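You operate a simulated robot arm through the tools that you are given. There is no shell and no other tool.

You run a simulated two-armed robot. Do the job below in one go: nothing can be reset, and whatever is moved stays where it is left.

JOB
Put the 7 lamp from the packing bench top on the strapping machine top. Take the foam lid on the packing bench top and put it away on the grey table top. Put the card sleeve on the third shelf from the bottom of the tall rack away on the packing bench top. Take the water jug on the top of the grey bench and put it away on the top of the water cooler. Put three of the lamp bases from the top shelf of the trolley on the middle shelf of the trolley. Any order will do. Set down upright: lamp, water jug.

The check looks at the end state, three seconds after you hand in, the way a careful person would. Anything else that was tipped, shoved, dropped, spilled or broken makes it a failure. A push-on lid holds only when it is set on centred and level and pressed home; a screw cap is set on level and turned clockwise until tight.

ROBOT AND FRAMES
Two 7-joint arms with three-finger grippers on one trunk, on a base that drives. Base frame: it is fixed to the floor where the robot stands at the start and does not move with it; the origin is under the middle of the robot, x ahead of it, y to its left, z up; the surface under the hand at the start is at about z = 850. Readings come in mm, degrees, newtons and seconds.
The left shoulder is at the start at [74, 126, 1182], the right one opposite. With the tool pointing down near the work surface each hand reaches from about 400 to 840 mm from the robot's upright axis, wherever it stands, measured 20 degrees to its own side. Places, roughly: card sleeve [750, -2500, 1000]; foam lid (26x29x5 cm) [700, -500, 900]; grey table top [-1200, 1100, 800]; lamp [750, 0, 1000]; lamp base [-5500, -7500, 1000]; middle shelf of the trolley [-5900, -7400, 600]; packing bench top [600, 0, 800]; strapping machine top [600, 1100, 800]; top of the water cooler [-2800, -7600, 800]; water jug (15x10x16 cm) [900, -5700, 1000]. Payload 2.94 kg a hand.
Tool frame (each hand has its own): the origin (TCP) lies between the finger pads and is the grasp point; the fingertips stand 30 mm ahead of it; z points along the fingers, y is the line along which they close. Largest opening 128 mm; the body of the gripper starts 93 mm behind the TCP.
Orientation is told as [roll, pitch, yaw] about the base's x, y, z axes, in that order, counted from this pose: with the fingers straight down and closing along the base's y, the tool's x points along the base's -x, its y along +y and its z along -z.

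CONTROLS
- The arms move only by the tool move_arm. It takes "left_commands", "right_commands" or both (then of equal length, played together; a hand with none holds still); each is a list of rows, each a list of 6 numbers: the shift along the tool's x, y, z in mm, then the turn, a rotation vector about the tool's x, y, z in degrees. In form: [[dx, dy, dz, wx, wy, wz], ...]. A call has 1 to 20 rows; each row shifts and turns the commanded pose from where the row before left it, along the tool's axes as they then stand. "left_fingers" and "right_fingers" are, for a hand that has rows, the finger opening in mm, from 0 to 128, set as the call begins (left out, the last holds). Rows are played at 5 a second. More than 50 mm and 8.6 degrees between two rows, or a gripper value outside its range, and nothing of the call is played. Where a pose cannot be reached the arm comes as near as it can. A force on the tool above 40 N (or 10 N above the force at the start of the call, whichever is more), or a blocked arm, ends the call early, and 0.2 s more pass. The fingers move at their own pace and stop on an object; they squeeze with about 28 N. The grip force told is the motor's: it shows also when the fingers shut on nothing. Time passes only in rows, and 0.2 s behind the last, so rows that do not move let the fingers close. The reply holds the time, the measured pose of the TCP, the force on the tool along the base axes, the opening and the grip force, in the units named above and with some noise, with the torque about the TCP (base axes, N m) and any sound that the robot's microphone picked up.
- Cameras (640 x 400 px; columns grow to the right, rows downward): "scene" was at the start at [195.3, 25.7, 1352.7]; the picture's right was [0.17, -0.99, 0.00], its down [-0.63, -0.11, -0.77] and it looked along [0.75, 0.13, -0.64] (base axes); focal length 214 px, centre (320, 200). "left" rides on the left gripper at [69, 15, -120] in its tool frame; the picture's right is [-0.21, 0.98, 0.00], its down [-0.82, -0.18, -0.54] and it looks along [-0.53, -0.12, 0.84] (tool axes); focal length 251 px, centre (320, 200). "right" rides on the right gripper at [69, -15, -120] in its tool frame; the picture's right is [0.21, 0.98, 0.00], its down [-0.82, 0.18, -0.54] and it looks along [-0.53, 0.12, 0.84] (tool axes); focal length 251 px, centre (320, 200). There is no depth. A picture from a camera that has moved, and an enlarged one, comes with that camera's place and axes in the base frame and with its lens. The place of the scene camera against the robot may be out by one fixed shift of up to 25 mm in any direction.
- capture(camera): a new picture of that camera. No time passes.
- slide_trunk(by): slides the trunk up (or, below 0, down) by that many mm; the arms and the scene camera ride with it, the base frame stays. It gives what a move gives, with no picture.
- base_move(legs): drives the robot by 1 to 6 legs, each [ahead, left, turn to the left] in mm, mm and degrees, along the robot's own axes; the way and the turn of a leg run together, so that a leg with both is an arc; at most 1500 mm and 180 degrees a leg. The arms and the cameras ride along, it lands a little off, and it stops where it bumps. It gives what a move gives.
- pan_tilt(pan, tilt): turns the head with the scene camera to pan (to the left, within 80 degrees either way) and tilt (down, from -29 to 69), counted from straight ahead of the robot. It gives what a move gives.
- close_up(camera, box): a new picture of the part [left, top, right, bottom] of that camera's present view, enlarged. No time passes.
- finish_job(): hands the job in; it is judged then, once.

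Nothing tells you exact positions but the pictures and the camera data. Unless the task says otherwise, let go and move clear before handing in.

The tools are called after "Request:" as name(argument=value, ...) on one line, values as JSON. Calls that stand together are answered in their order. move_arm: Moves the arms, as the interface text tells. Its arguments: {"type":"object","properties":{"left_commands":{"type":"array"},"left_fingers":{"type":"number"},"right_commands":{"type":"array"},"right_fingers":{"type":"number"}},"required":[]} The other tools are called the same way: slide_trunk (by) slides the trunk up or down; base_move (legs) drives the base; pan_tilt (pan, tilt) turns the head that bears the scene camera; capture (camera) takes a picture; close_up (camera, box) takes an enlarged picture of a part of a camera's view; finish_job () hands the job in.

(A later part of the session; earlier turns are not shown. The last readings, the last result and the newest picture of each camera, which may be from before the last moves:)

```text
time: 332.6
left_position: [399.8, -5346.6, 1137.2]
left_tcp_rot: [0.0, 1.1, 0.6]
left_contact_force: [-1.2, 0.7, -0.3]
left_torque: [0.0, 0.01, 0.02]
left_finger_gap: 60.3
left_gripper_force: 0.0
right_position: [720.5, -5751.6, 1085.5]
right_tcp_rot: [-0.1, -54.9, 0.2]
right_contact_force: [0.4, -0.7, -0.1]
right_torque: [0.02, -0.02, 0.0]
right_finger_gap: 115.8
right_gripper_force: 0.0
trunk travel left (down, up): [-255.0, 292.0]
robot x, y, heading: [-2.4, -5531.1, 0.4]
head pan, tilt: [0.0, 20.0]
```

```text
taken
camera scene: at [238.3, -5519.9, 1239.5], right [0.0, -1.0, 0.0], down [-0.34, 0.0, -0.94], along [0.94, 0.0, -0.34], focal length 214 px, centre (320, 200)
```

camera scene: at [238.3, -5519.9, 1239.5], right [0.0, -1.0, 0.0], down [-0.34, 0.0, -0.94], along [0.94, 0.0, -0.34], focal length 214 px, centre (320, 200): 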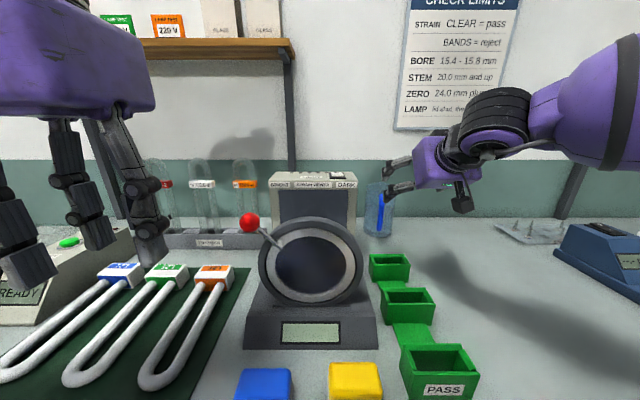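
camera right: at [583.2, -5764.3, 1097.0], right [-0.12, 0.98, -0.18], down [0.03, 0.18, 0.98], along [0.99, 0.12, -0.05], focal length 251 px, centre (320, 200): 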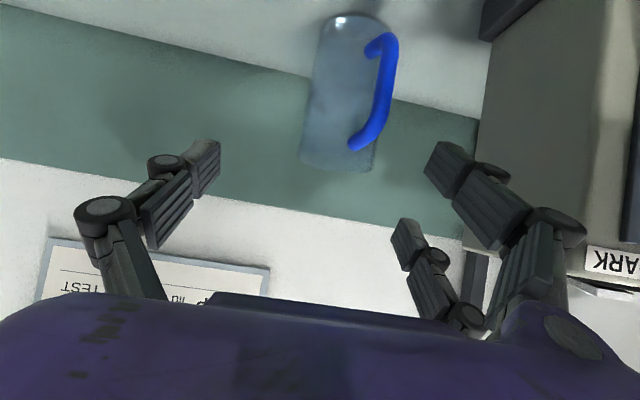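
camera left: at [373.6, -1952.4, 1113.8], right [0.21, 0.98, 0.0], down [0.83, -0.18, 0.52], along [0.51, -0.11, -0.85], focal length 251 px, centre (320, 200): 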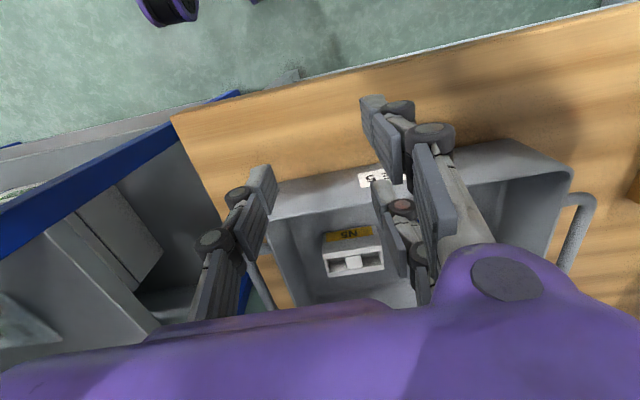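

Request:
move_arm(right_commands=[[19.9, 11, 14, 0, 0, 0], [19.9, 11, 14, 0, 0, 0], [19.9, 11.5, 14, 0, 0, 0], [0, 0, 0, 0, 0, 0]])

Request:
capture(camera="right")

Request:
close_up(camera="scene", box=[320, 120, 520, 280])

```text
time: 333.6
left_position: [400.7, -5346.2, 1137.1]
left_tcp_rot: [0.0, 1.1, 0.5]
left_contact_force: [-0.4, 0.1, 0.1]
left_torque: [-0.01, -0.03, 0.02]
left_finger_gap: 59.8
left_gripper_force: 0.0
right_position: [721.2, -5715.2, 1010.2]
right_tcp_rot: [-0.1, -54.9, 0.1]
right_contact_force: [-1.4, -0.9, -0.7]
right_torque: [-0.02, 0.06, 0.01]
right_finger_gap: 115.7
right_gripper_force: 0.0
trunk travel left (down, up): [-255.0, 292.0]
robot x, y, heading: [-3.6, -5532.5, 0.0]
head pan, tilt: [0.0, 20.0]
```

```text
taken
camera right: at [583.4, -5729.4, 1023.7], right [-0.12, 0.98, -0.18], down [0.03, 0.18, 0.98], along [0.99, 0.12, -0.05], focal length 251 px, centre (320, 200)
```

right: 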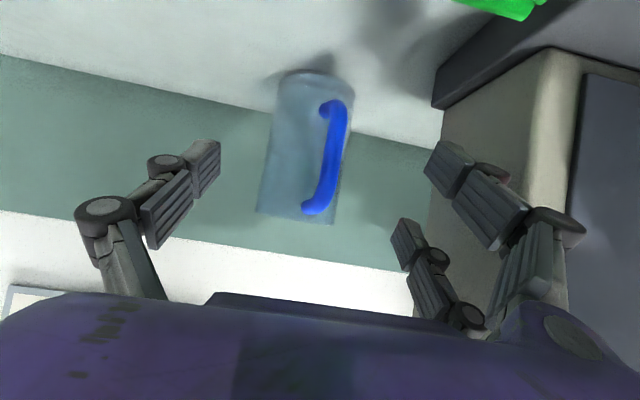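

```text
2.50 times, centred on (420, 200) of scene
camera zoom: at [237.8, -5520.3, 1239.6], right [0.0, -1.0, 0.0], down [-0.34, 0.0, -0.94], along [0.94, 0.0, -0.34], focal length 536 px, centre (70, 200)
```

zoom: 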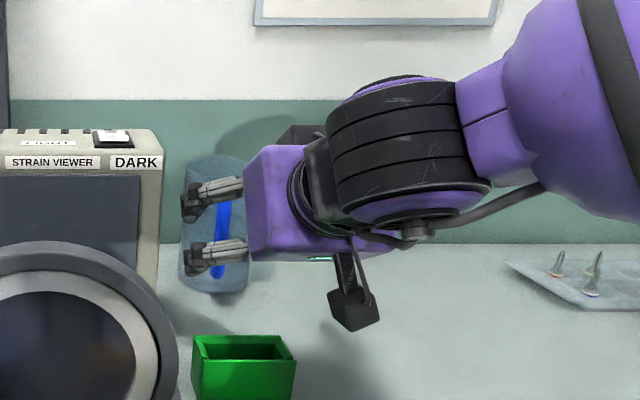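

The jug axis is ~4 mm right of the hand's centre. Correct that and advance 90 mm.

Request:
move_arm(right_commands=[[0, -4.5, 0, 0, 0, 0], [-11.5, 0, 16.4, 0, 0, 0], [-11.5, 0, 16.4, 0, 0, 0], [-11.5, 0, 16.4, 0, 0, 0], [-11.5, 0, 16.4, 0, 0, 0], [-5.7, 0, 8.2, 0, 0, 0], [0, 0, 0, 0, 0, 0]])

Request:
capture(camera="right")

Request:
close_up(camera="scene", box=[320, 120, 520, 280])

```text
time: 335.1
left_position: [400.0, -5346.6, 1136.3]
left_tcp_rot: [0.0, 1.1, 0.6]
left_contact_force: [0.0, 0.4, 0.5]
left_torque: [-0.03, 0.01, 0.02]
left_finger_gap: 60.2
left_gripper_force: 0.0
right_position: [812.3, -5721.6, 1011.5]
right_tcp_rot: [-0.1, -54.9, 0.3]
right_contact_force: [0.8, 0.2, -0.9]
right_torque: [0.02, 0.01, 0.01]
right_finger_gap: 115.8
right_gripper_force: 0.0
trunk travel left (down, up): [-255.0, 292.0]
robot x, y, heading: [-4.6, -5533.6, -0.0]
head pan, tilt: [0.0, 20.0]
```

```text
taken
camera right: at [674.0, -5735.7, 1024.5], right [-0.12, 0.98, -0.18], down [0.03, 0.18, 0.98], along [0.99, 0.12, -0.05], focal length 251 px, centre (320, 200)
```

right: 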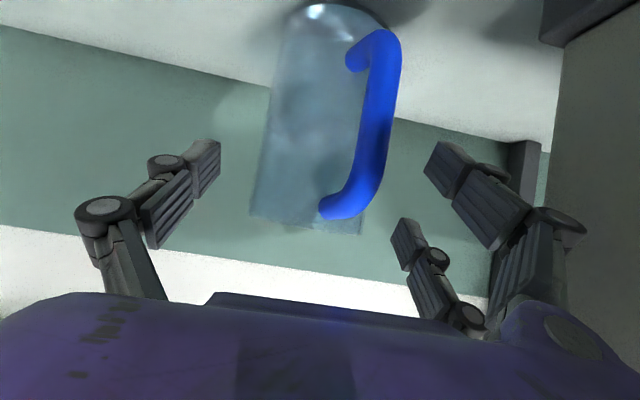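

```text
2.50 times, centred on (420, 200) of scene
camera zoom: at [237.9, -5519.9, 1239.6], right [0.0, -1.0, 0.0], down [-0.34, 0.0, -0.94], along [0.94, 0.0, -0.34], focal length 536 px, centre (70, 200)
```

zoom: 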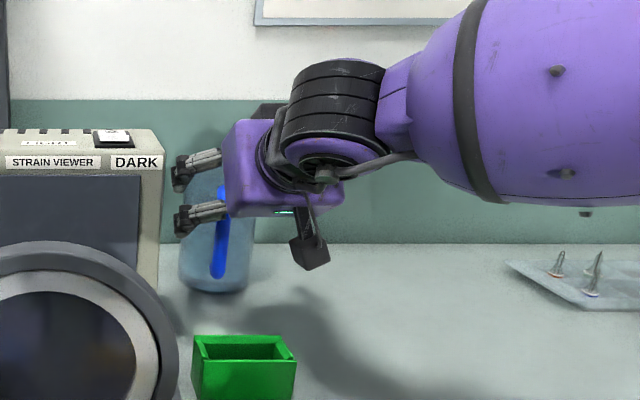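

Request:
move_arm(right_commands=[[-9.8, 2.5, 13.9, 0, 0, 0], [-9.8, 0, 13.9, 0, 0, 0], [-9.8, 0, 13.9, 0, 0, 0], [0, 0, 0, 0, 0, 0]])

Request:
capture(camera="right")

Request:
close_up(camera="scene", box=[320, 120, 520, 280])

```text
time: 336.1
left_position: [399.9, -5346.2, 1136.9]
left_tcp_rot: [-0.1, 1.2, 0.6]
left_contact_force: [-0.8, -0.4, -0.7]
left_torque: [0.01, 0.01, -0.02]
left_finger_gap: 59.9
left_gripper_force: 0.1
right_position: [845.6, -5720.4, 1010.6]
right_tcp_rot: [-0.1, -55.0, 0.1]
right_contact_force: [0.7, 0.7, -0.2]
right_torque: [-0.01, -0.04, -0.02]
right_finger_gap: 115.9
right_gripper_force: 0.1
right hand out of reach, approached as far as the arm can: row 3
trunk travel left (down, up): [-255.0, 292.0]
robot x, y, heading: [-2.6, -5531.6, 0.2]
head pan, tilt: [0.0, 20.0]
```

```text
taken
camera right: at [708.0, -5735.3, 1023.3], right [-0.12, 0.98, -0.18], down [0.03, 0.18, 0.98], along [0.99, 0.12, -0.05], focal length 251 px, centre (320, 200)
```

right: 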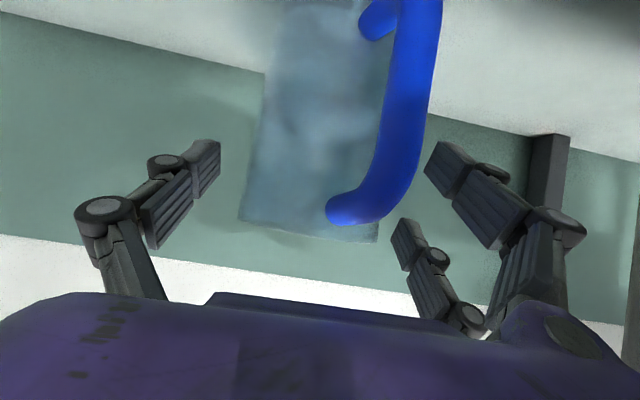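

```text
2.50 times, centred on (420, 200) of scene
camera zoom: at [238.3, -5520.1, 1239.5], right [0.0, -1.0, 0.0], down [-0.34, 0.0, -0.94], along [0.94, 0.0, -0.34], focal length 536 px, centre (70, 200)
```

zoom: 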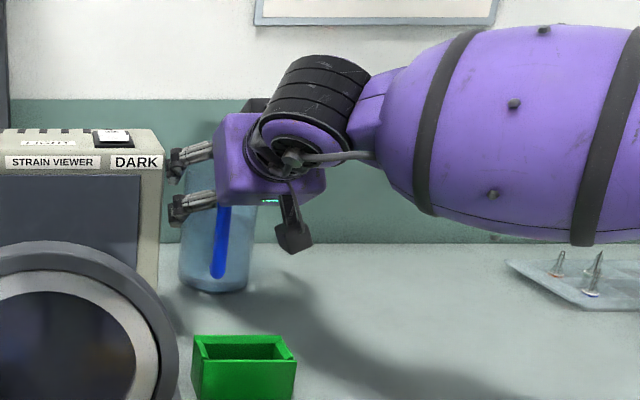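

The arm is at its limit, 30 mm short. Before nudging the base forward I'll check the gap between the robot's base and the bench with the left camera.

Request:
capture(camera="left")

Request:
pan_tilt(pan=0, tilt=69)

Request:
capture(camera="scene")

```text
taken
camera left: at [334.7, -5331.1, 1257.0], right [0.2, 0.98, 0.0], down [0.83, -0.17, 0.52], along [0.51, -0.11, -0.85], focal length 251 px, centre (320, 200)
```

left: 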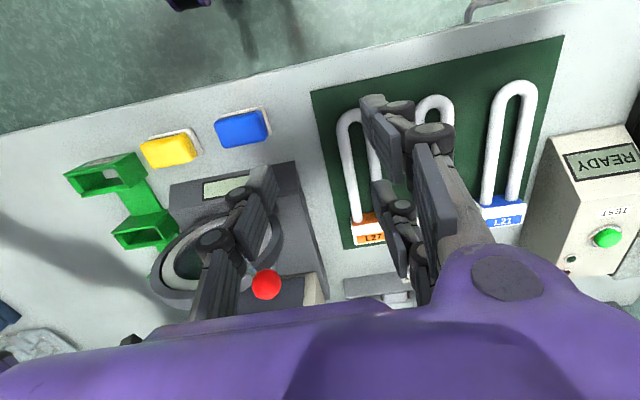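

```text
time: 337.3
left_position: [400.9, -5345.5, 1134.9]
left_tcp_rot: [0.1, 1.1, 0.6]
left_contact_force: [-0.8, 0.1, -0.1]
left_torque: [0.04, -0.01, -0.02]
left_finger_gap: 59.9
left_gripper_force: 0.1
right_position: [845.7, -5720.5, 1010.3]
right_tcp_rot: [0.0, -55.1, 0.1]
right_contact_force: [0.6, 0.3, 0.8]
right_torque: [0.01, 0.0, 0.0]
right_finger_gap: 116.0
right_gripper_force: 0.1
trunk travel left (down, up): [-255.0, 292.0]
robot x, y, heading: [-7.1, -5528.8, 0.0]
head pan, tilt: [0.0, 68.8]
```

```text
taken
camera scene: at [203.5, -5517.7, 1174.2], right [0.04, -1.0, 0.0], down [-0.92, -0.04, -0.4], along [0.4, 0.02, -0.92], focal length 214 px, centre (320, 200)
```

scene: 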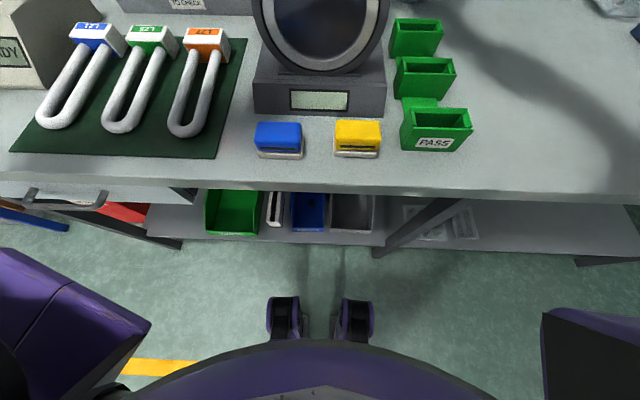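

There's ample room: the base front is at x≈190 while the bench legs are at x≈415. I'll draw the hand back, move the base 70 mm forward, and then advance with the arm only.

Request:
move_arm(right_commands=[[9.8, 0, -13.9, 0, 0, 0], [9.8, 0, -13.9, 0, 0, 0], [11.5, 0, -16.4, 0, 0, 0], [11.5, 0, -16.4, 0, 0, 0], [0, 0, 0, 0, 0, 0]])

Request:
base_move(legs=[[70, 0, 0]])

Request:
capture(camera="right")

```text
time: 338.5
left_position: [400.4, -5345.8, 1136.6]
left_tcp_rot: [0.0, 1.1, 0.5]
left_contact_force: [-0.2, 0.6, 0.1]
left_torque: [0.02, 0.0, -0.01]
left_finger_gap: 60.1
left_gripper_force: 0.0
right_position: [770.4, -5719.8, 1012.8]
right_tcp_rot: [0.0, -55.0, 0.1]
right_contact_force: [0.2, 0.7, -0.1]
right_torque: [0.01, -0.02, 0.04]
right_finger_gap: 116.0
right_gripper_force: 0.1
trunk travel left (down, up): [-255.0, 292.0]
robot x, y, heading: [-3.2, -5532.0, 0.3]
head pan, tilt: [0.0, 68.8]
```

```text
time: 339.5
left_position: [470.1, -5345.6, 1135.3]
left_tcp_rot: [0.0, 1.1, 0.7]
left_contact_force: [0.7, -0.4, 0.3]
left_torque: [-0.02, 0.03, -0.03]
left_finger_gap: 60.0
left_gripper_force: 0.1
right_position: [841.4, -5719.6, 1012.3]
right_tcp_rot: [-0.1, -54.9, 0.2]
right_contact_force: [0.3, -0.2, -0.6]
right_torque: [0.02, -0.04, -0.03]
right_finger_gap: 116.1
right_gripper_force: 0.0
trunk travel left (down, up): [-255.0, 292.0]
robot x, y, heading: [67.0, -5530.2, -0.3]
head pan, tilt: [0.0, 68.8]
```

```text
taken
camera right: at [702.5, -5733.8, 1024.4], right [-0.12, 0.98, -0.18], down [0.03, 0.18, 0.98], along [0.99, 0.12, -0.05], focal length 251 px, centre (320, 200)
```

right: 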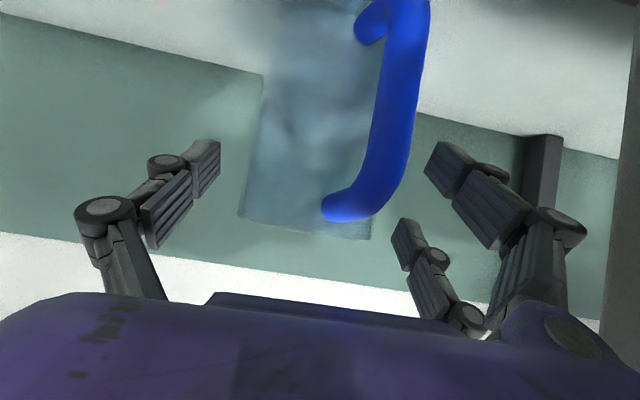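

Aligned within 2 mm. Final 38 mm forward, then close.

Request:
move_arm(right_commands=[[-7.3, 0.5, 10.4, 0, 0, 0], [-7.3, 0.5, 10.4, 0, 0, 0], [-7.3, 0.5, 10.4, 0, 0, 0], [0, 0, 0, 0, 0, 0]])

Request:
capture(camera="right")

Request:
pan_tilt(pan=-15, tilt=20)

Request:
close_up(camera="scene", box=[220, 120, 420, 280])

```text
time: 340.5
left_position: [469.5, -5344.6, 1137.6]
left_tcp_rot: [0.0, 1.0, 0.6]
left_contact_force: [0.3, 0.3, 0.0]
left_torque: [-0.02, -0.02, -0.01]
left_finger_gap: 59.9
left_gripper_force: 0.1
right_position: [878.6, -5716.5, 1011.4]
right_tcp_rot: [-0.2, -54.9, 0.2]
right_contact_force: [0.0, 0.6, 0.0]
right_torque: [0.0, 0.01, -0.04]
right_finger_gap: 115.9
right_gripper_force: 0.0
trunk travel left (down, up): [-255.0, 292.0]
robot x, y, heading: [66.2, -5529.1, 0.1]
head pan, tilt: [0.0, 68.8]
```

```text
taken
camera right: at [740.5, -5731.0, 1024.7], right [-0.12, 0.98, -0.18], down [0.03, 0.18, 0.98], along [0.99, 0.12, -0.05], focal length 251 px, centre (320, 200)
```

right: 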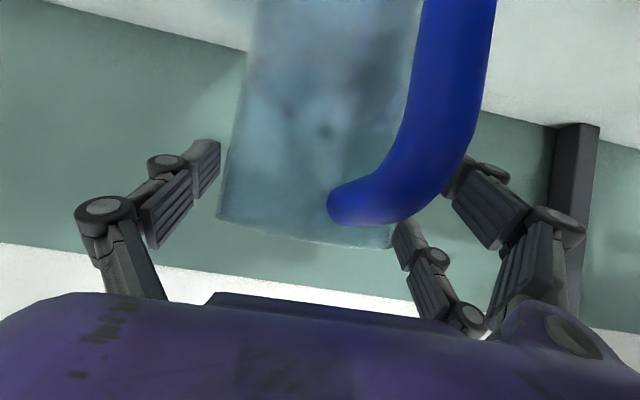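

```text
time: 341.7
left_position: [469.8, -5345.2, 1137.0]
left_tcp_rot: [0.0, 1.2, 0.6]
left_contact_force: [-0.1, -0.1, 1.3]
left_torque: [0.03, 0.0, -0.02]
left_finger_gap: 60.1
left_gripper_force: 0.0
right_position: [878.8, -5716.9, 1011.4]
right_tcp_rot: [-0.1, -54.9, 0.1]
right_contact_force: [0.0, -0.1, -0.2]
right_torque: [-0.02, -0.01, -0.04]
right_finger_gap: 115.8
right_gripper_force: 0.0
trunk travel left (down, up): [-255.0, 292.0]
robot x, y, heading: [64.7, -5532.9, 0.4]
head pan, tilt: [-15.0, 20.0]
```

```text
2.50 times, centred on (320, 200) of scene
camera zoom: at [304.0, -5544.0, 1239.5], right [-0.26, -0.97, 0.0], down [-0.33, 0.09, -0.94], along [0.91, -0.24, -0.34], focal length 536 px, centre (320, 200)
```

zoom: 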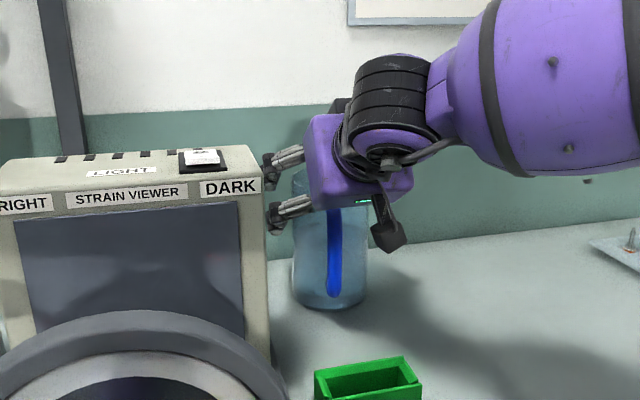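

The jug is centred between the fingers, handle inside the gap. Close.

Request:
move_arm(right_commands=[[0, 0, 0, 0, 0, 0], [0, 0, 0, 0, 0, 0], [0, 0, 0, 0, 0, 0], [0, 0, 0, 0, 0, 0]], right_fingers=70)

Request:
capture(camera="right")

Request:
close_up(camera="scene", box=[270, 160, 390, 260])

```text
time: 342.7
left_position: [469.0, -5346.8, 1135.8]
left_tcp_rot: [0.0, 1.1, 0.4]
left_contact_force: [-0.4, -0.7, 0.2]
left_torque: [0.0, 0.0, -0.01]
left_finger_gap: 60.2
left_gripper_force: 0.2
right_position: [878.1, -5717.0, 1012.1]
right_tcp_rot: [-0.1, -55.1, 0.1]
right_contact_force: [0.2, -3.3, 2.3]
right_torque: [0.04, -0.13, -0.04]
right_finger_gap: 93.4
right_gripper_force: 27.6
trunk travel left (down, up): [-255.0, 292.0]
robot x, y, heading: [65.8, -5532.0, 0.0]
head pan, tilt: [-15.0, 20.0]
```

```text
taken
camera right: at [740.6, -5731.6, 1025.0], right [-0.12, 0.98, -0.18], down [0.03, 0.18, 0.98], along [0.99, 0.12, -0.05], focal length 251 px, centre (320, 200)
```

right: 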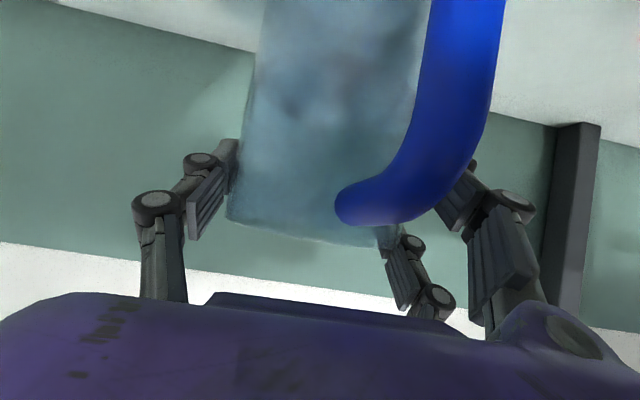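

```text
4.00 times, centred on (330, 210) of scene
camera zoom: at [303.8, -5544.4, 1239.6], right [-0.26, -0.97, 0.0], down [-0.33, 0.09, -0.94], along [0.91, -0.24, -0.34], focal length 858 px, centre (280, 160)
```

zoom: 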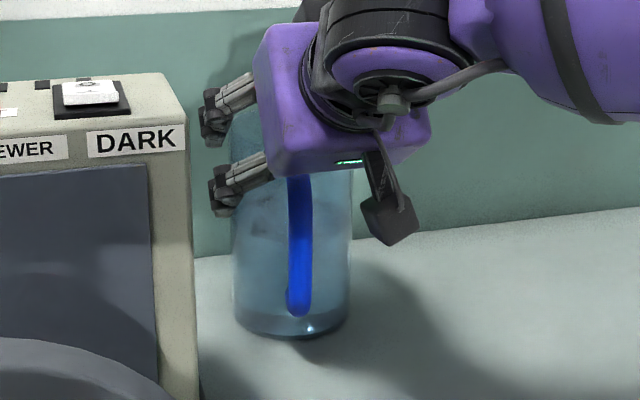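

Firm grip at 93 mm. Lifting a little to feel the weight.

Request:
move_arm(right_commands=[[-4.1, 0, -2.9, 0, 0, 0], [-4.1, 0, -2.9, 0, 0, 0], [-8.2, 0, -5.7, 0, 0, 0], [0, 0, 0, 0, 0, 0]])

Request:
close_up(camera="scene", box=[270, 160, 390, 260])

Request:
capture(camera="right")

```text
time: 343.7
left_position: [469.8, -5345.5, 1135.8]
left_tcp_rot: [0.0, 1.1, 0.6]
left_contact_force: [0.1, -0.9, -0.1]
left_torque: [0.0, -0.02, -0.01]
left_finger_gap: 60.1
left_gripper_force: 0.1
right_position: [878.3, -5716.9, 1029.9]
right_tcp_rot: [-0.1, -54.9, 0.1]
right_contact_force: [0.7, 0.3, -5.9]
right_torque: [-0.02, -0.02, -0.02]
right_finger_gap: 93.0
right_gripper_force: 28.2
trunk travel left (down, up): [-255.0, 292.0]
robot x, y, heading: [63.6, -5529.9, -0.4]
head pan, tilt: [-15.0, 20.0]
```

```text
4.00 times, centred on (330, 210) of scene
camera zoom: at [304.7, -5544.3, 1239.4], right [-0.26, -0.97, 0.0], down [-0.33, 0.09, -0.94], along [0.91, -0.24, -0.34], focal length 858 px, centre (280, 160)
```

zoom: 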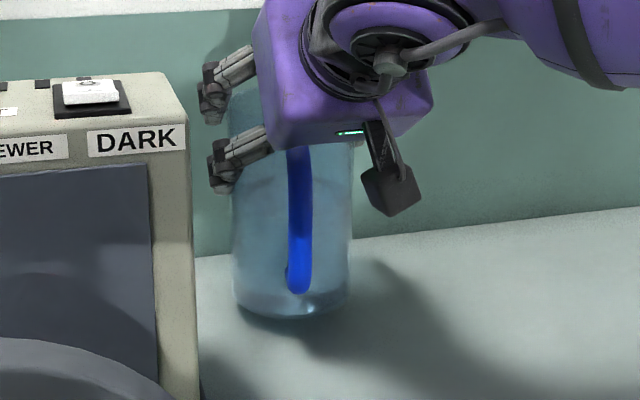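

```text
taken
camera right: at [740.8, -5731.1, 1042.9], right [-0.12, 0.98, -0.18], down [0.03, 0.18, 0.98], along [0.99, 0.12, -0.05], focal length 251 px, centre (320, 200)
```

right: 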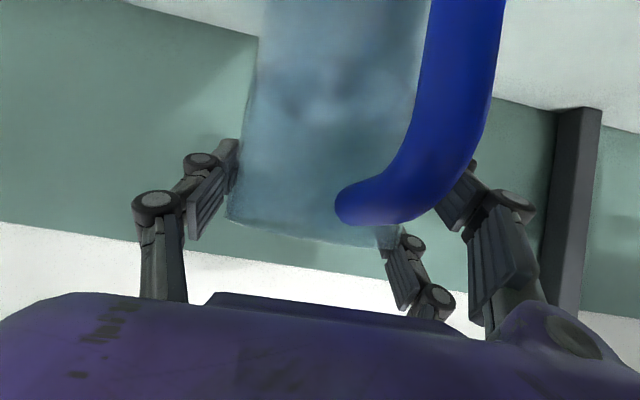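

It weighs about 0.6 kg and holds well. Raise 75 mm, then back out over the green boxes.

Request:
move_arm(right_commands=[[-12.3, 0, -8.6, 0, 0, 0], [-12.3, 0, -8.6, 0, 0, 0], [-12.3, 0, -8.6, 0, 0, 0], [-12.3, 0, -8.6, 0, 0, 0], [-12.3, 0, -8.6, 0, 0, 0], [0, 0, 0, 0, 0, 0]])

Request:
base_move(legs=[[-400, 0, 0]])

Request:
capture(camera="scene")

Request:
capture(camera="right")

```text
time: 345.1
left_position: [470.2, -5346.1, 1135.0]
left_tcp_rot: [0.1, 1.0, 0.6]
left_contact_force: [-1.0, 1.0, -0.8]
left_torque: [-0.04, 0.0, 0.02]
left_finger_gap: 60.1
left_gripper_force: 0.1
right_position: [878.3, -5718.0, 1107.8]
right_tcp_rot: [-0.2, -54.9, 0.1]
right_contact_force: [-0.3, 0.2, -5.8]
right_torque: [-0.01, -0.01, 0.01]
right_finger_gap: 93.0
right_gripper_force: 27.9
trunk travel left (down, up): [-255.0, 292.0]
robot x, y, heading: [65.0, -5532.0, 0.0]
head pan, tilt: [-15.0, 20.0]
```

```text
time: 347.6
left_position: [69.1, -5344.0, 1135.6]
left_tcp_rot: [0.0, 1.1, 1.4]
left_contact_force: [-1.1, 0.1, -0.2]
left_torque: [0.02, -0.02, 0.0]
left_finger_gap: 59.9
left_gripper_force: 0.1
right_position: [482.1, -5711.0, 1107.4]
right_tcp_rot: [-0.2, -54.9, 0.9]
right_contact_force: [0.3, -0.2, -6.5]
right_torque: [0.0, 0.02, -0.01]
right_finger_gap: 93.2
right_gripper_force: 27.3
trunk travel left (down, up): [-255.0, 292.0]
robot x, y, heading: [-329.0, -5534.2, 0.8]
head pan, tilt: [-15.0, 20.0]
```

```text
taken
camera scene: at [-92.6, -5544.4, 1239.5], right [-0.25, -0.97, 0.0], down [-0.33, 0.08, -0.94], along [0.91, -0.23, -0.34], focal length 214 px, centre (320, 200)
```

scene: 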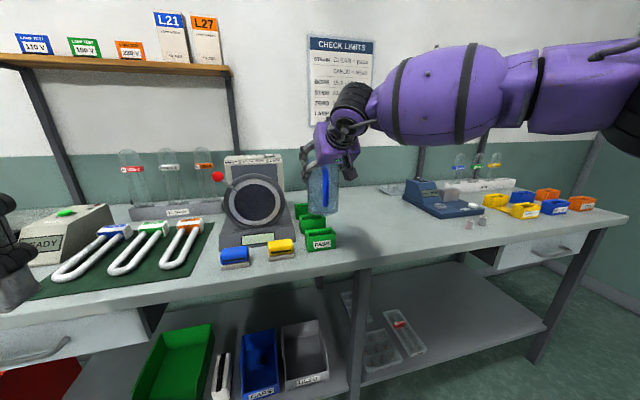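

```text
taken
camera right: at [344.8, -5726.7, 1120.3], right [-0.14, 0.97, -0.18], down [0.03, 0.18, 0.98], along [0.99, 0.13, -0.05], focal length 251 px, centre (320, 200)
```

right: 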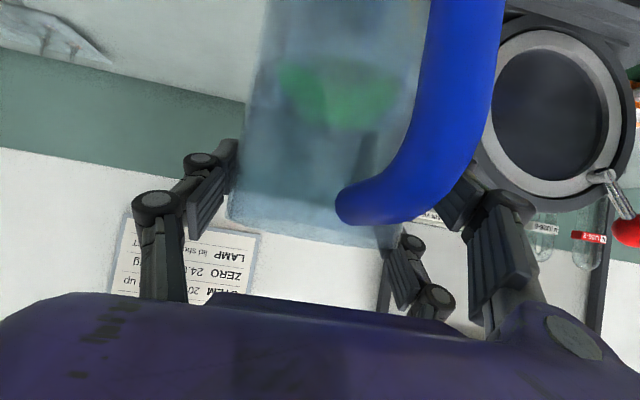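

The jug is out safely. I'll back off, turn to face −y, and look toward the water cooler.

Request:
base_move(legs=[[-380, 0, -0.8], [0, 0, -90]])

Request:
pan_tilt(pan=-30, tilt=10)

Request:
capture(camera="scene")

Request:
pan_tilt(pan=-75, tilt=10)

Request:
capture(camera="scene")

```text
time: 353.9
left_position: [-539.4, -5946.5, 1137.0]
left_tcp_rot: [-0.1, 1.0, -90.5]
left_contact_force: [-1.1, -0.4, 0.7]
left_torque: [-0.03, -0.03, -0.02]
left_finger_gap: 60.1
left_gripper_force: 0.0
right_position: [-919.0, -6345.1, 1108.0]
right_tcp_rot: [-0.2, -55.0, -91.1]
right_contact_force: [-0.1, -1.0, -6.1]
right_torque: [0.01, -0.01, 0.02]
right_finger_gap: 93.3
right_gripper_force: 27.8
trunk travel left (down, up): [-255.0, 292.0]
robot x, y, heading: [-717.8, -5534.7, -91.1]
head pan, tilt: [-15.0, 20.0]
```

```text
time: 354.6
left_position: [-539.2, -5946.4, 1136.5]
left_tcp_rot: [0.0, 1.2, -90.5]
left_contact_force: [0.3, 1.5, 0.3]
left_torque: [0.04, -0.02, -0.03]
left_finger_gap: 60.1
left_gripper_force: 0.1
right_position: [-919.8, -6346.6, 1107.3]
right_tcp_rot: [-0.2, -54.7, -91.1]
right_contact_force: [-1.0, 0.0, -6.5]
right_torque: [0.0, -0.02, -0.04]
right_finger_gap: 93.5
right_gripper_force: 27.7
trunk travel left (down, up): [-255.0, 292.0]
robot x, y, heading: [-717.1, -5539.7, -91.1]
head pan, tilt: [-30.0, 10.0]
```

```text
taken
camera scene: at [-766.9, -5754.1, 1255.7], right [-0.86, 0.52, 0.0], down [0.09, 0.15, -0.98], along [-0.51, -0.84, -0.17], focal length 214 px, centre (320, 200)
```

scene: 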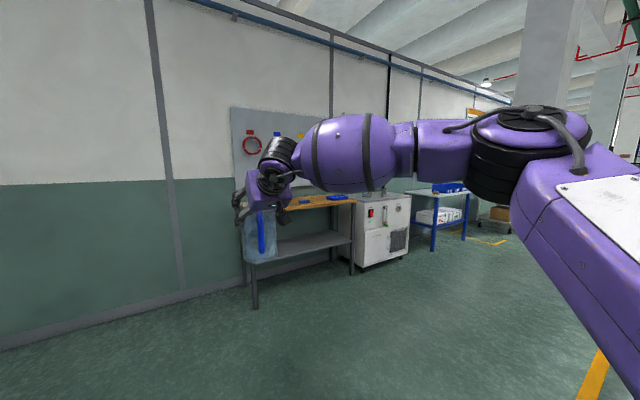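

```text
time: 355.8
left_position: [-540.1, -5945.6, 1136.3]
left_tcp_rot: [0.0, 1.0, -90.5]
left_contact_force: [0.3, 0.5, 0.0]
left_torque: [0.04, -0.02, 0.03]
left_finger_gap: 60.2
left_gripper_force: 0.2
right_position: [-918.0, -6345.5, 1106.6]
right_tcp_rot: [0.0, -55.0, -91.0]
right_contact_force: [0.6, -0.3, -6.9]
right_torque: [0.0, -0.01, 0.01]
right_finger_gap: 93.0
right_gripper_force: 27.8
trunk travel left (down, up): [-255.0, 292.0]
robot x, y, heading: [-714.9, -5536.8, -90.8]
head pan, tilt: [-75.0, 10.0]
```

```text
taken
camera scene: at [-809.2, -5696.9, 1255.8], right [-0.24, 0.97, 0.0], down [0.17, 0.04, -0.98], along [-0.96, -0.24, -0.17], focal length 214 px, centre (320, 200)
```

scene: 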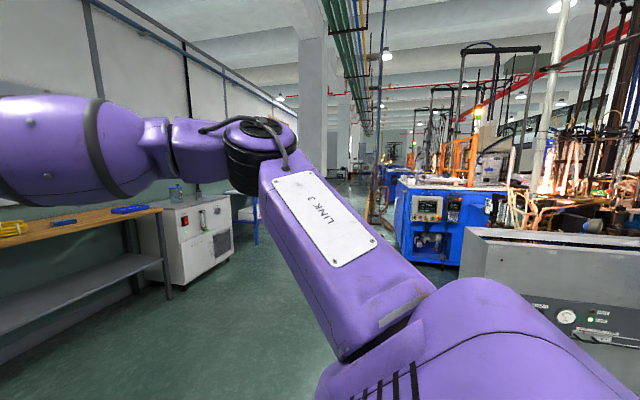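

The white cooler cabinet stands beside the workbench at the far wall. I'll go ahead to y≈−6400 and then strafe right toward it.

Request:
base_move(legs=[[850, 0, 1], [0, -1000, 0]])

Request:
pan_tilt(pan=-25, tilt=15)

Request:
capture(camera="scene")

Request:
pan_tilt(pan=-70, tilt=15)

Request:
capture(camera="scene")

```text
time: 369.4
left_position: [-1591.0, -6808.2, 1135.9]
left_tcp_rot: [0.0, 1.1, -90.5]
left_contact_force: [-1.0, -0.4, -0.1]
left_torque: [0.0, 0.01, 0.03]
left_finger_gap: 60.0
left_gripper_force: 0.0
right_position: [-1971.0, -7207.7, 1107.6]
right_tcp_rot: [-0.1, -54.8, -91.0]
right_contact_force: [-0.5, -0.3, -6.5]
right_torque: [-0.01, -0.04, 0.03]
right_finger_gap: 93.1
right_gripper_force: 27.9
trunk travel left (down, up): [-255.0, 292.0]
robot x, y, heading: [-1769.9, -6398.0, -91.2]
head pan, tilt: [-75.0, 10.0]
```

```text
time: 370.6
left_position: [-1590.8, -6808.2, 1136.0]
left_tcp_rot: [0.0, 1.1, -90.5]
left_contact_force: [0.1, -0.6, -0.3]
left_torque: [-0.01, 0.03, 0.03]
left_finger_gap: 60.1
left_gripper_force: 0.1
right_position: [-1971.6, -7206.9, 1106.7]
right_tcp_rot: [-0.1, -55.0, -91.0]
right_contact_force: [-1.2, 0.4, -6.1]
right_torque: [0.01, 0.0, 0.03]
right_finger_gap: 93.1
right_gripper_force: 28.3
trunk travel left (down, up): [-255.0, 292.0]
robot x, y, heading: [-1765.9, -6399.3, -90.9]
head pan, tilt: [-25.0, 15.0]
```

```text
taken
camera scene: at [-1811.5, -6620.3, 1247.6], right [-0.9, 0.44, 0.0], down [0.11, 0.23, -0.97], along [-0.42, -0.87, -0.26], focal length 214 px, centre (320, 200)
```

scene: 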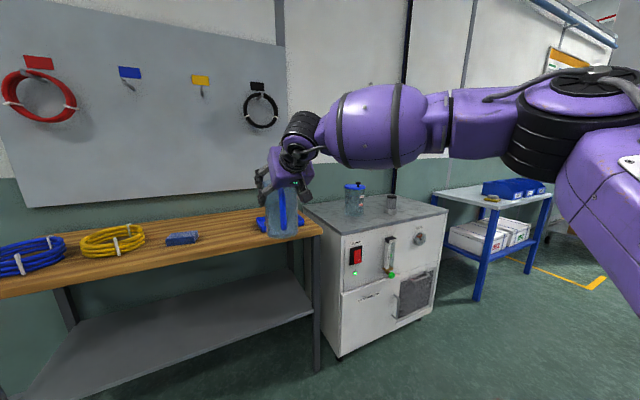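

```text
time: 371.8
left_position: [-1591.5, -6807.9, 1136.4]
left_tcp_rot: [0.0, 1.1, -90.5]
left_contact_force: [-0.8, -1.0, -0.6]
left_torque: [0.03, 0.0, -0.02]
left_finger_gap: 59.9
left_gripper_force: 0.1
right_position: [-1971.1, -7207.1, 1107.2]
right_tcp_rot: [-0.1, -54.9, -91.1]
right_contact_force: [-0.5, 0.6, -6.1]
right_torque: [-0.02, 0.03, 0.02]
right_finger_gap: 93.3
right_gripper_force: 28.4
trunk travel left (down, up): [-255.0, 292.0]
robot x, y, heading: [-1766.6, -6397.6, -91.1]
head pan, tilt: [-70.0, 15.0]
```

```text
taken
camera scene: at [-1858.7, -6566.8, 1247.6], right [-0.33, 0.95, 0.0], down [0.24, 0.08, -0.97], along [-0.91, -0.31, -0.26], focal length 214 px, centre (320, 200)
```

scene: 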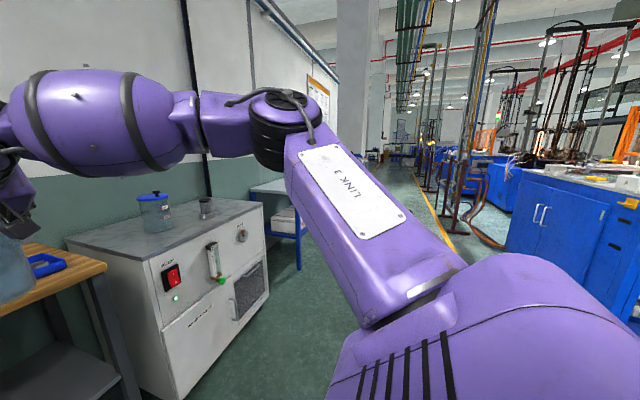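

The cooler's grey top (z≈805) has a lidded jar and a metal cup on it; its right part around (−2990, −7600) is free. Strafing right to line up.

Request:
base_move(legs=[[0, -1020, 1]])

Request:
pan_tilt(pan=0, tilt=25)

Request:
capture(camera="scene")

Request:
capture(camera="right")

```text
time: 381.1
left_position: [-2613.2, -6797.0, 1136.3]
left_tcp_rot: [0.0, 1.1, -89.1]
left_contact_force: [0.4, -0.1, 0.4]
left_torque: [0.02, -0.04, -0.01]
left_finger_gap: 59.8
left_gripper_force: 0.0
right_position: [-2983.5, -7205.6, 1108.1]
right_tcp_rot: [-0.2, -54.9, -89.5]
right_contact_force: [0.1, -0.2, -5.2]
right_torque: [0.0, -0.01, -0.01]
right_finger_gap: 92.9
right_gripper_force: 27.8
trunk travel left (down, up): [-255.0, 292.0]
robot x, y, heading: [-2798.9, -6390.8, -89.7]
head pan, tilt: [-70.0, 15.0]
```

```text
time: 382.5
left_position: [-2612.3, -6795.6, 1136.2]
left_tcp_rot: [0.0, 1.2, -89.3]
left_contact_force: [0.5, 0.4, 0.0]
left_torque: [0.01, 0.0, -0.02]
left_finger_gap: 60.0
left_gripper_force: 0.0
right_position: [-2982.4, -7205.2, 1107.5]
right_tcp_rot: [-0.3, -54.8, -89.7]
right_contact_force: [0.5, 0.2, -5.8]
right_torque: [-0.03, -0.01, -0.04]
right_finger_gap: 92.9
right_gripper_force: 28.2
trunk travel left (down, up): [-255.0, 292.0]
robot x, y, heading: [-2797.9, -6394.3, -89.8]
head pan, tilt: [0.0, 25.0]
```

```text
taken
camera scene: at [-2797.9, -6622.2, 1231.4], right [-1.0, 0.0, 0.0], down [0.0, 0.42, -0.91], along [0.0, -0.91, -0.42], focal length 214 px, centre (320, 200)
```

scene: 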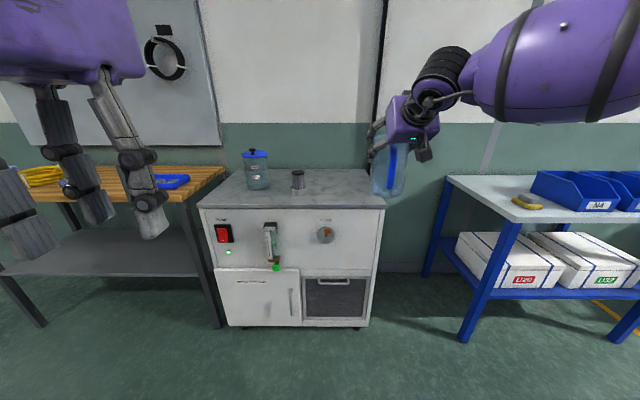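

```text
taken
camera right: at [-2998.6, -7066.7, 1119.8], right [0.98, 0.13, -0.18], down [0.18, -0.03, 0.98], along [0.12, -0.99, -0.05], focal length 251 px, centre (320, 200)
```

right: 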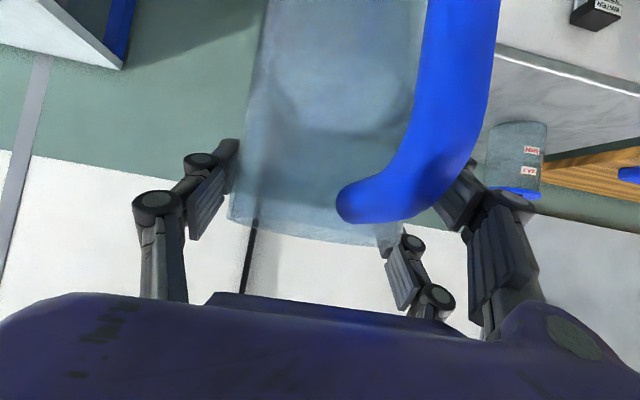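

Request:
close_up(camera="right", box=[200, 0, 640, 220])

Request:
close_up(camera="scene", box=[180, 120, 440, 300])

```text
1.45 times, centred on (420, 110) of right
camera zoom: at [-2998.6, -7066.7, 1119.8], right [0.98, 0.13, -0.18], down [0.18, -0.03, 0.98], along [0.12, -0.99, -0.05], focal length 366 px, centre (174, 331)
```

zoom: 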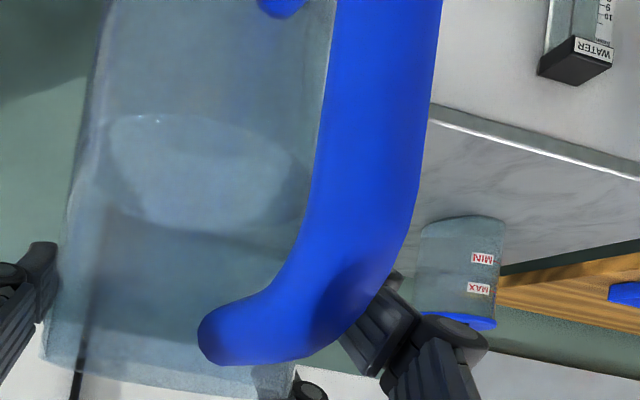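

```text
2.22 times, centred on (310, 210) of scene
camera zoom: at [-2797.9, -6622.2, 1231.4], right [-1.0, 0.0, 0.0], down [0.0, 0.42, -0.91], along [0.0, -0.91, -0.42], focal length 477 px, centre (342, 178)
```

zoom: 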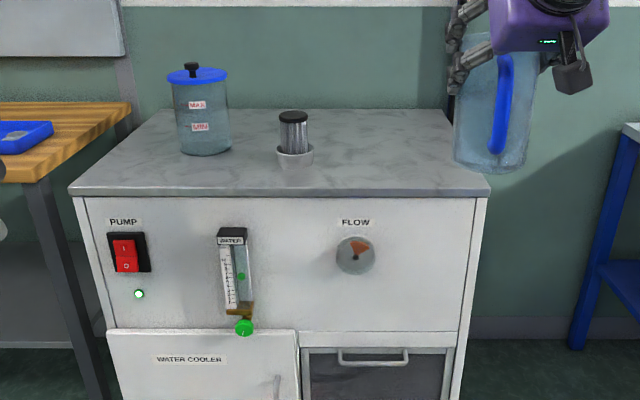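

The cooler's top spans x −3088…−2250, front edge y≈−7446, z≈807; jar at (−2455,−7650), cup at (−2688,−7631). I'll bring the jug over (−2905,−7590).

Request:
base_move(legs=[[385, 77, 0]])

Request:
capture(camera="scene")

Request:
capture(camera="right")

```text
time: 385.0
left_position: [-2530.3, -7183.8, 1135.2]
left_tcp_rot: [0.1, 1.1, -89.0]
left_contact_force: [0.6, 0.5, -0.6]
left_torque: [0.0, -0.01, 0.0]
left_finger_gap: 60.0
left_gripper_force: 0.1
right_position: [-2898.8, -7593.6, 1106.0]
right_tcp_rot: [-0.1, -54.8, -89.5]
right_contact_force: [-0.5, -0.2, -6.6]
right_torque: [0.06, -0.01, -0.01]
right_finger_gap: 93.2
right_gripper_force: 28.1
trunk travel left (down, up): [-255.0, 292.0]
robot x, y, heading: [-2715.3, -6779.5, -89.4]
head pan, tilt: [0.0, 25.0]
```

```text
taken
camera scene: at [-2715.6, -7009.7, 1231.3], right [-1.0, -0.01, 0.0], down [0.0, 0.42, -0.91], along [0.01, -0.91, -0.42], focal length 214 px, centre (320, 200)
```

scene: 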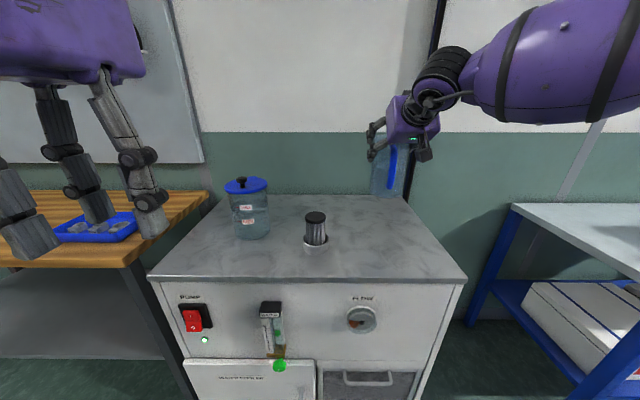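

```text
taken
camera right: at [-2915.1, -7454.8, 1119.8], right [0.98, 0.13, -0.18], down [0.18, -0.03, 0.98], along [0.12, -0.99, -0.05], focal length 251 px, centre (320, 200)
```

right: 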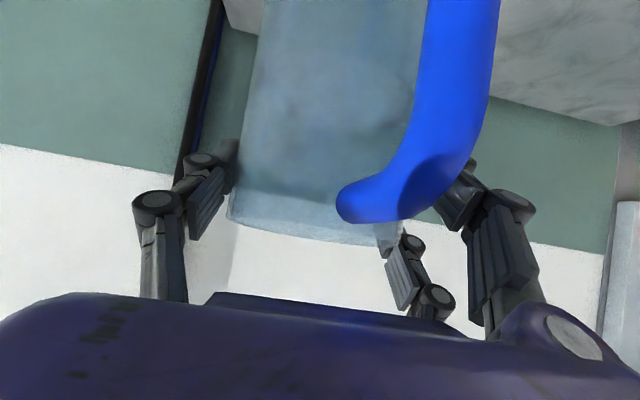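

The landing spot is well clear of the cup and the edges. Lowering.

Request:
move_arm(right_commands=[[22.9, 0, 16.1, 0, 0, 0], [22.9, 0, 16.1, 0, 0, 0], [22.9, 0, 16.1, 0, 0, 0], [22.9, 0, 16.1, 0, 0, 0], [20.4, 0, 14.4, 0, 0, 0], [0, 0, 0, 0, 0, 0]])

Request:
capture(camera="scene")

Request:
close_up(camera="scene", box=[300, 130, 480, 290])

```text
time: 386.4
left_position: [-2530.5, -7183.1, 1136.2]
left_tcp_rot: [0.0, 1.1, -88.9]
left_contact_force: [-0.2, -0.3, -0.5]
left_torque: [-0.04, -0.02, -0.02]
left_finger_gap: 60.3
left_gripper_force: 0.1
right_position: [-2897.8, -7593.7, 973.5]
right_tcp_rot: [-0.1, -55.0, -89.5]
right_contact_force: [-0.7, -0.7, 0.1]
right_torque: [-0.14, -0.12, -0.07]
right_finger_gap: 93.0
right_gripper_force: 28.3
trunk travel left (down, up): [-255.0, 292.0]
robot x, y, heading: [-2714.0, -6780.3, -89.5]
head pan, tilt: [0.0, 25.0]
```

```text
taken
camera scene: at [-2715.6, -7009.0, 1231.5], right [-1.0, -0.01, 0.0], down [0.0, 0.42, -0.91], along [0.01, -0.91, -0.42], focal length 214 px, centre (320, 200)
```

scene: 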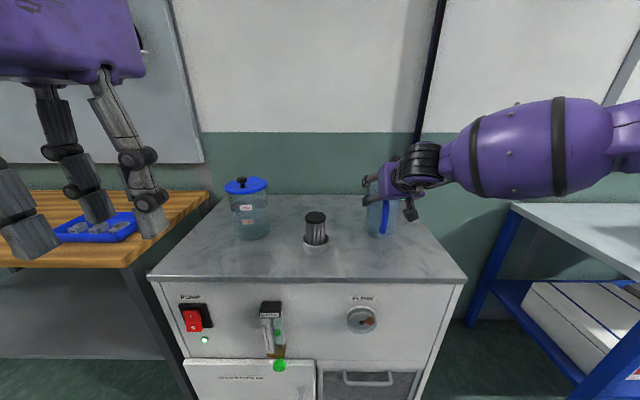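

```text
2.50 times, centred on (390, 210) of scene
camera zoom: at [-2715.6, -7009.0, 1231.5], right [-1.0, -0.01, 0.0], down [0.0, 0.42, -0.91], along [0.01, -0.91, -0.42], focal length 536 px, centre (145, 175)
```

zoom: 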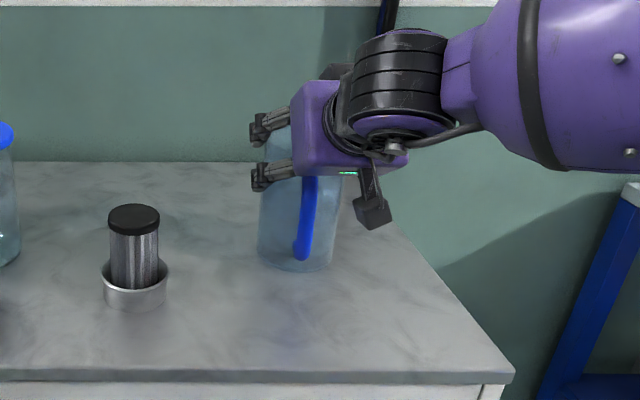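

The reading shows the jug's weight is now carried, so it's touching the top. I'll confirm with 2 mm more.

Request:
move_arm(right_commands=[[1.2, 0, 0.9, 0, 0, 0], [0, 0, 0, 0, 0, 0]])

Request:
capture(camera="right")

Request:
close_up(camera="scene", box=[340, 160, 440, 260])

```text
time: 387.0
left_position: [-2530.0, -7182.1, 1135.9]
left_tcp_rot: [0.0, 1.0, -89.0]
left_contact_force: [0.8, 0.0, -0.3]
left_torque: [-0.01, -0.01, -0.01]
left_finger_gap: 60.0
left_gripper_force: 0.0
right_position: [-2897.8, -7592.6, 971.4]
right_tcp_rot: [0.0, -55.1, -89.5]
right_contact_force: [-1.2, -4.2, 12.3]
right_torque: [-0.41, -0.56, -0.15]
right_finger_gap: 93.3
right_gripper_force: 28.3
trunk travel left (down, up): [-255.0, 292.0]
robot x, y, heading: [-2720.4, -6781.0, -89.5]
head pan, tilt: [0.0, 25.0]
```

```text
taken
camera right: at [-2914.2, -7454.5, 985.3], right [0.98, 0.13, -0.18], down [0.18, -0.02, 0.98], along [0.12, -0.99, -0.05], focal length 251 px, centre (320, 200)
```

right: 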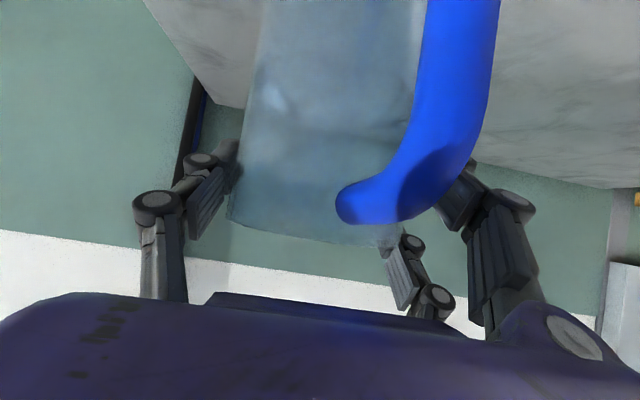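

```text
4.00 times, centred on (390, 210) of scene
camera zoom: at [-2715.5, -7008.0, 1231.8], right [-1.0, -0.01, 0.0], down [0.0, 0.42, -0.91], along [0.01, -0.91, -0.42], focal length 858 px, centre (40, 160)
```

zoom: 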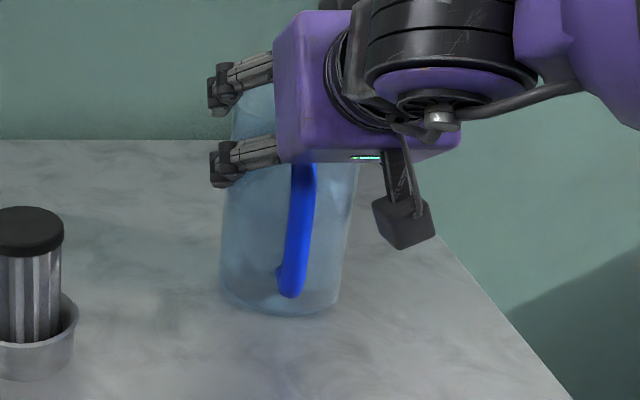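

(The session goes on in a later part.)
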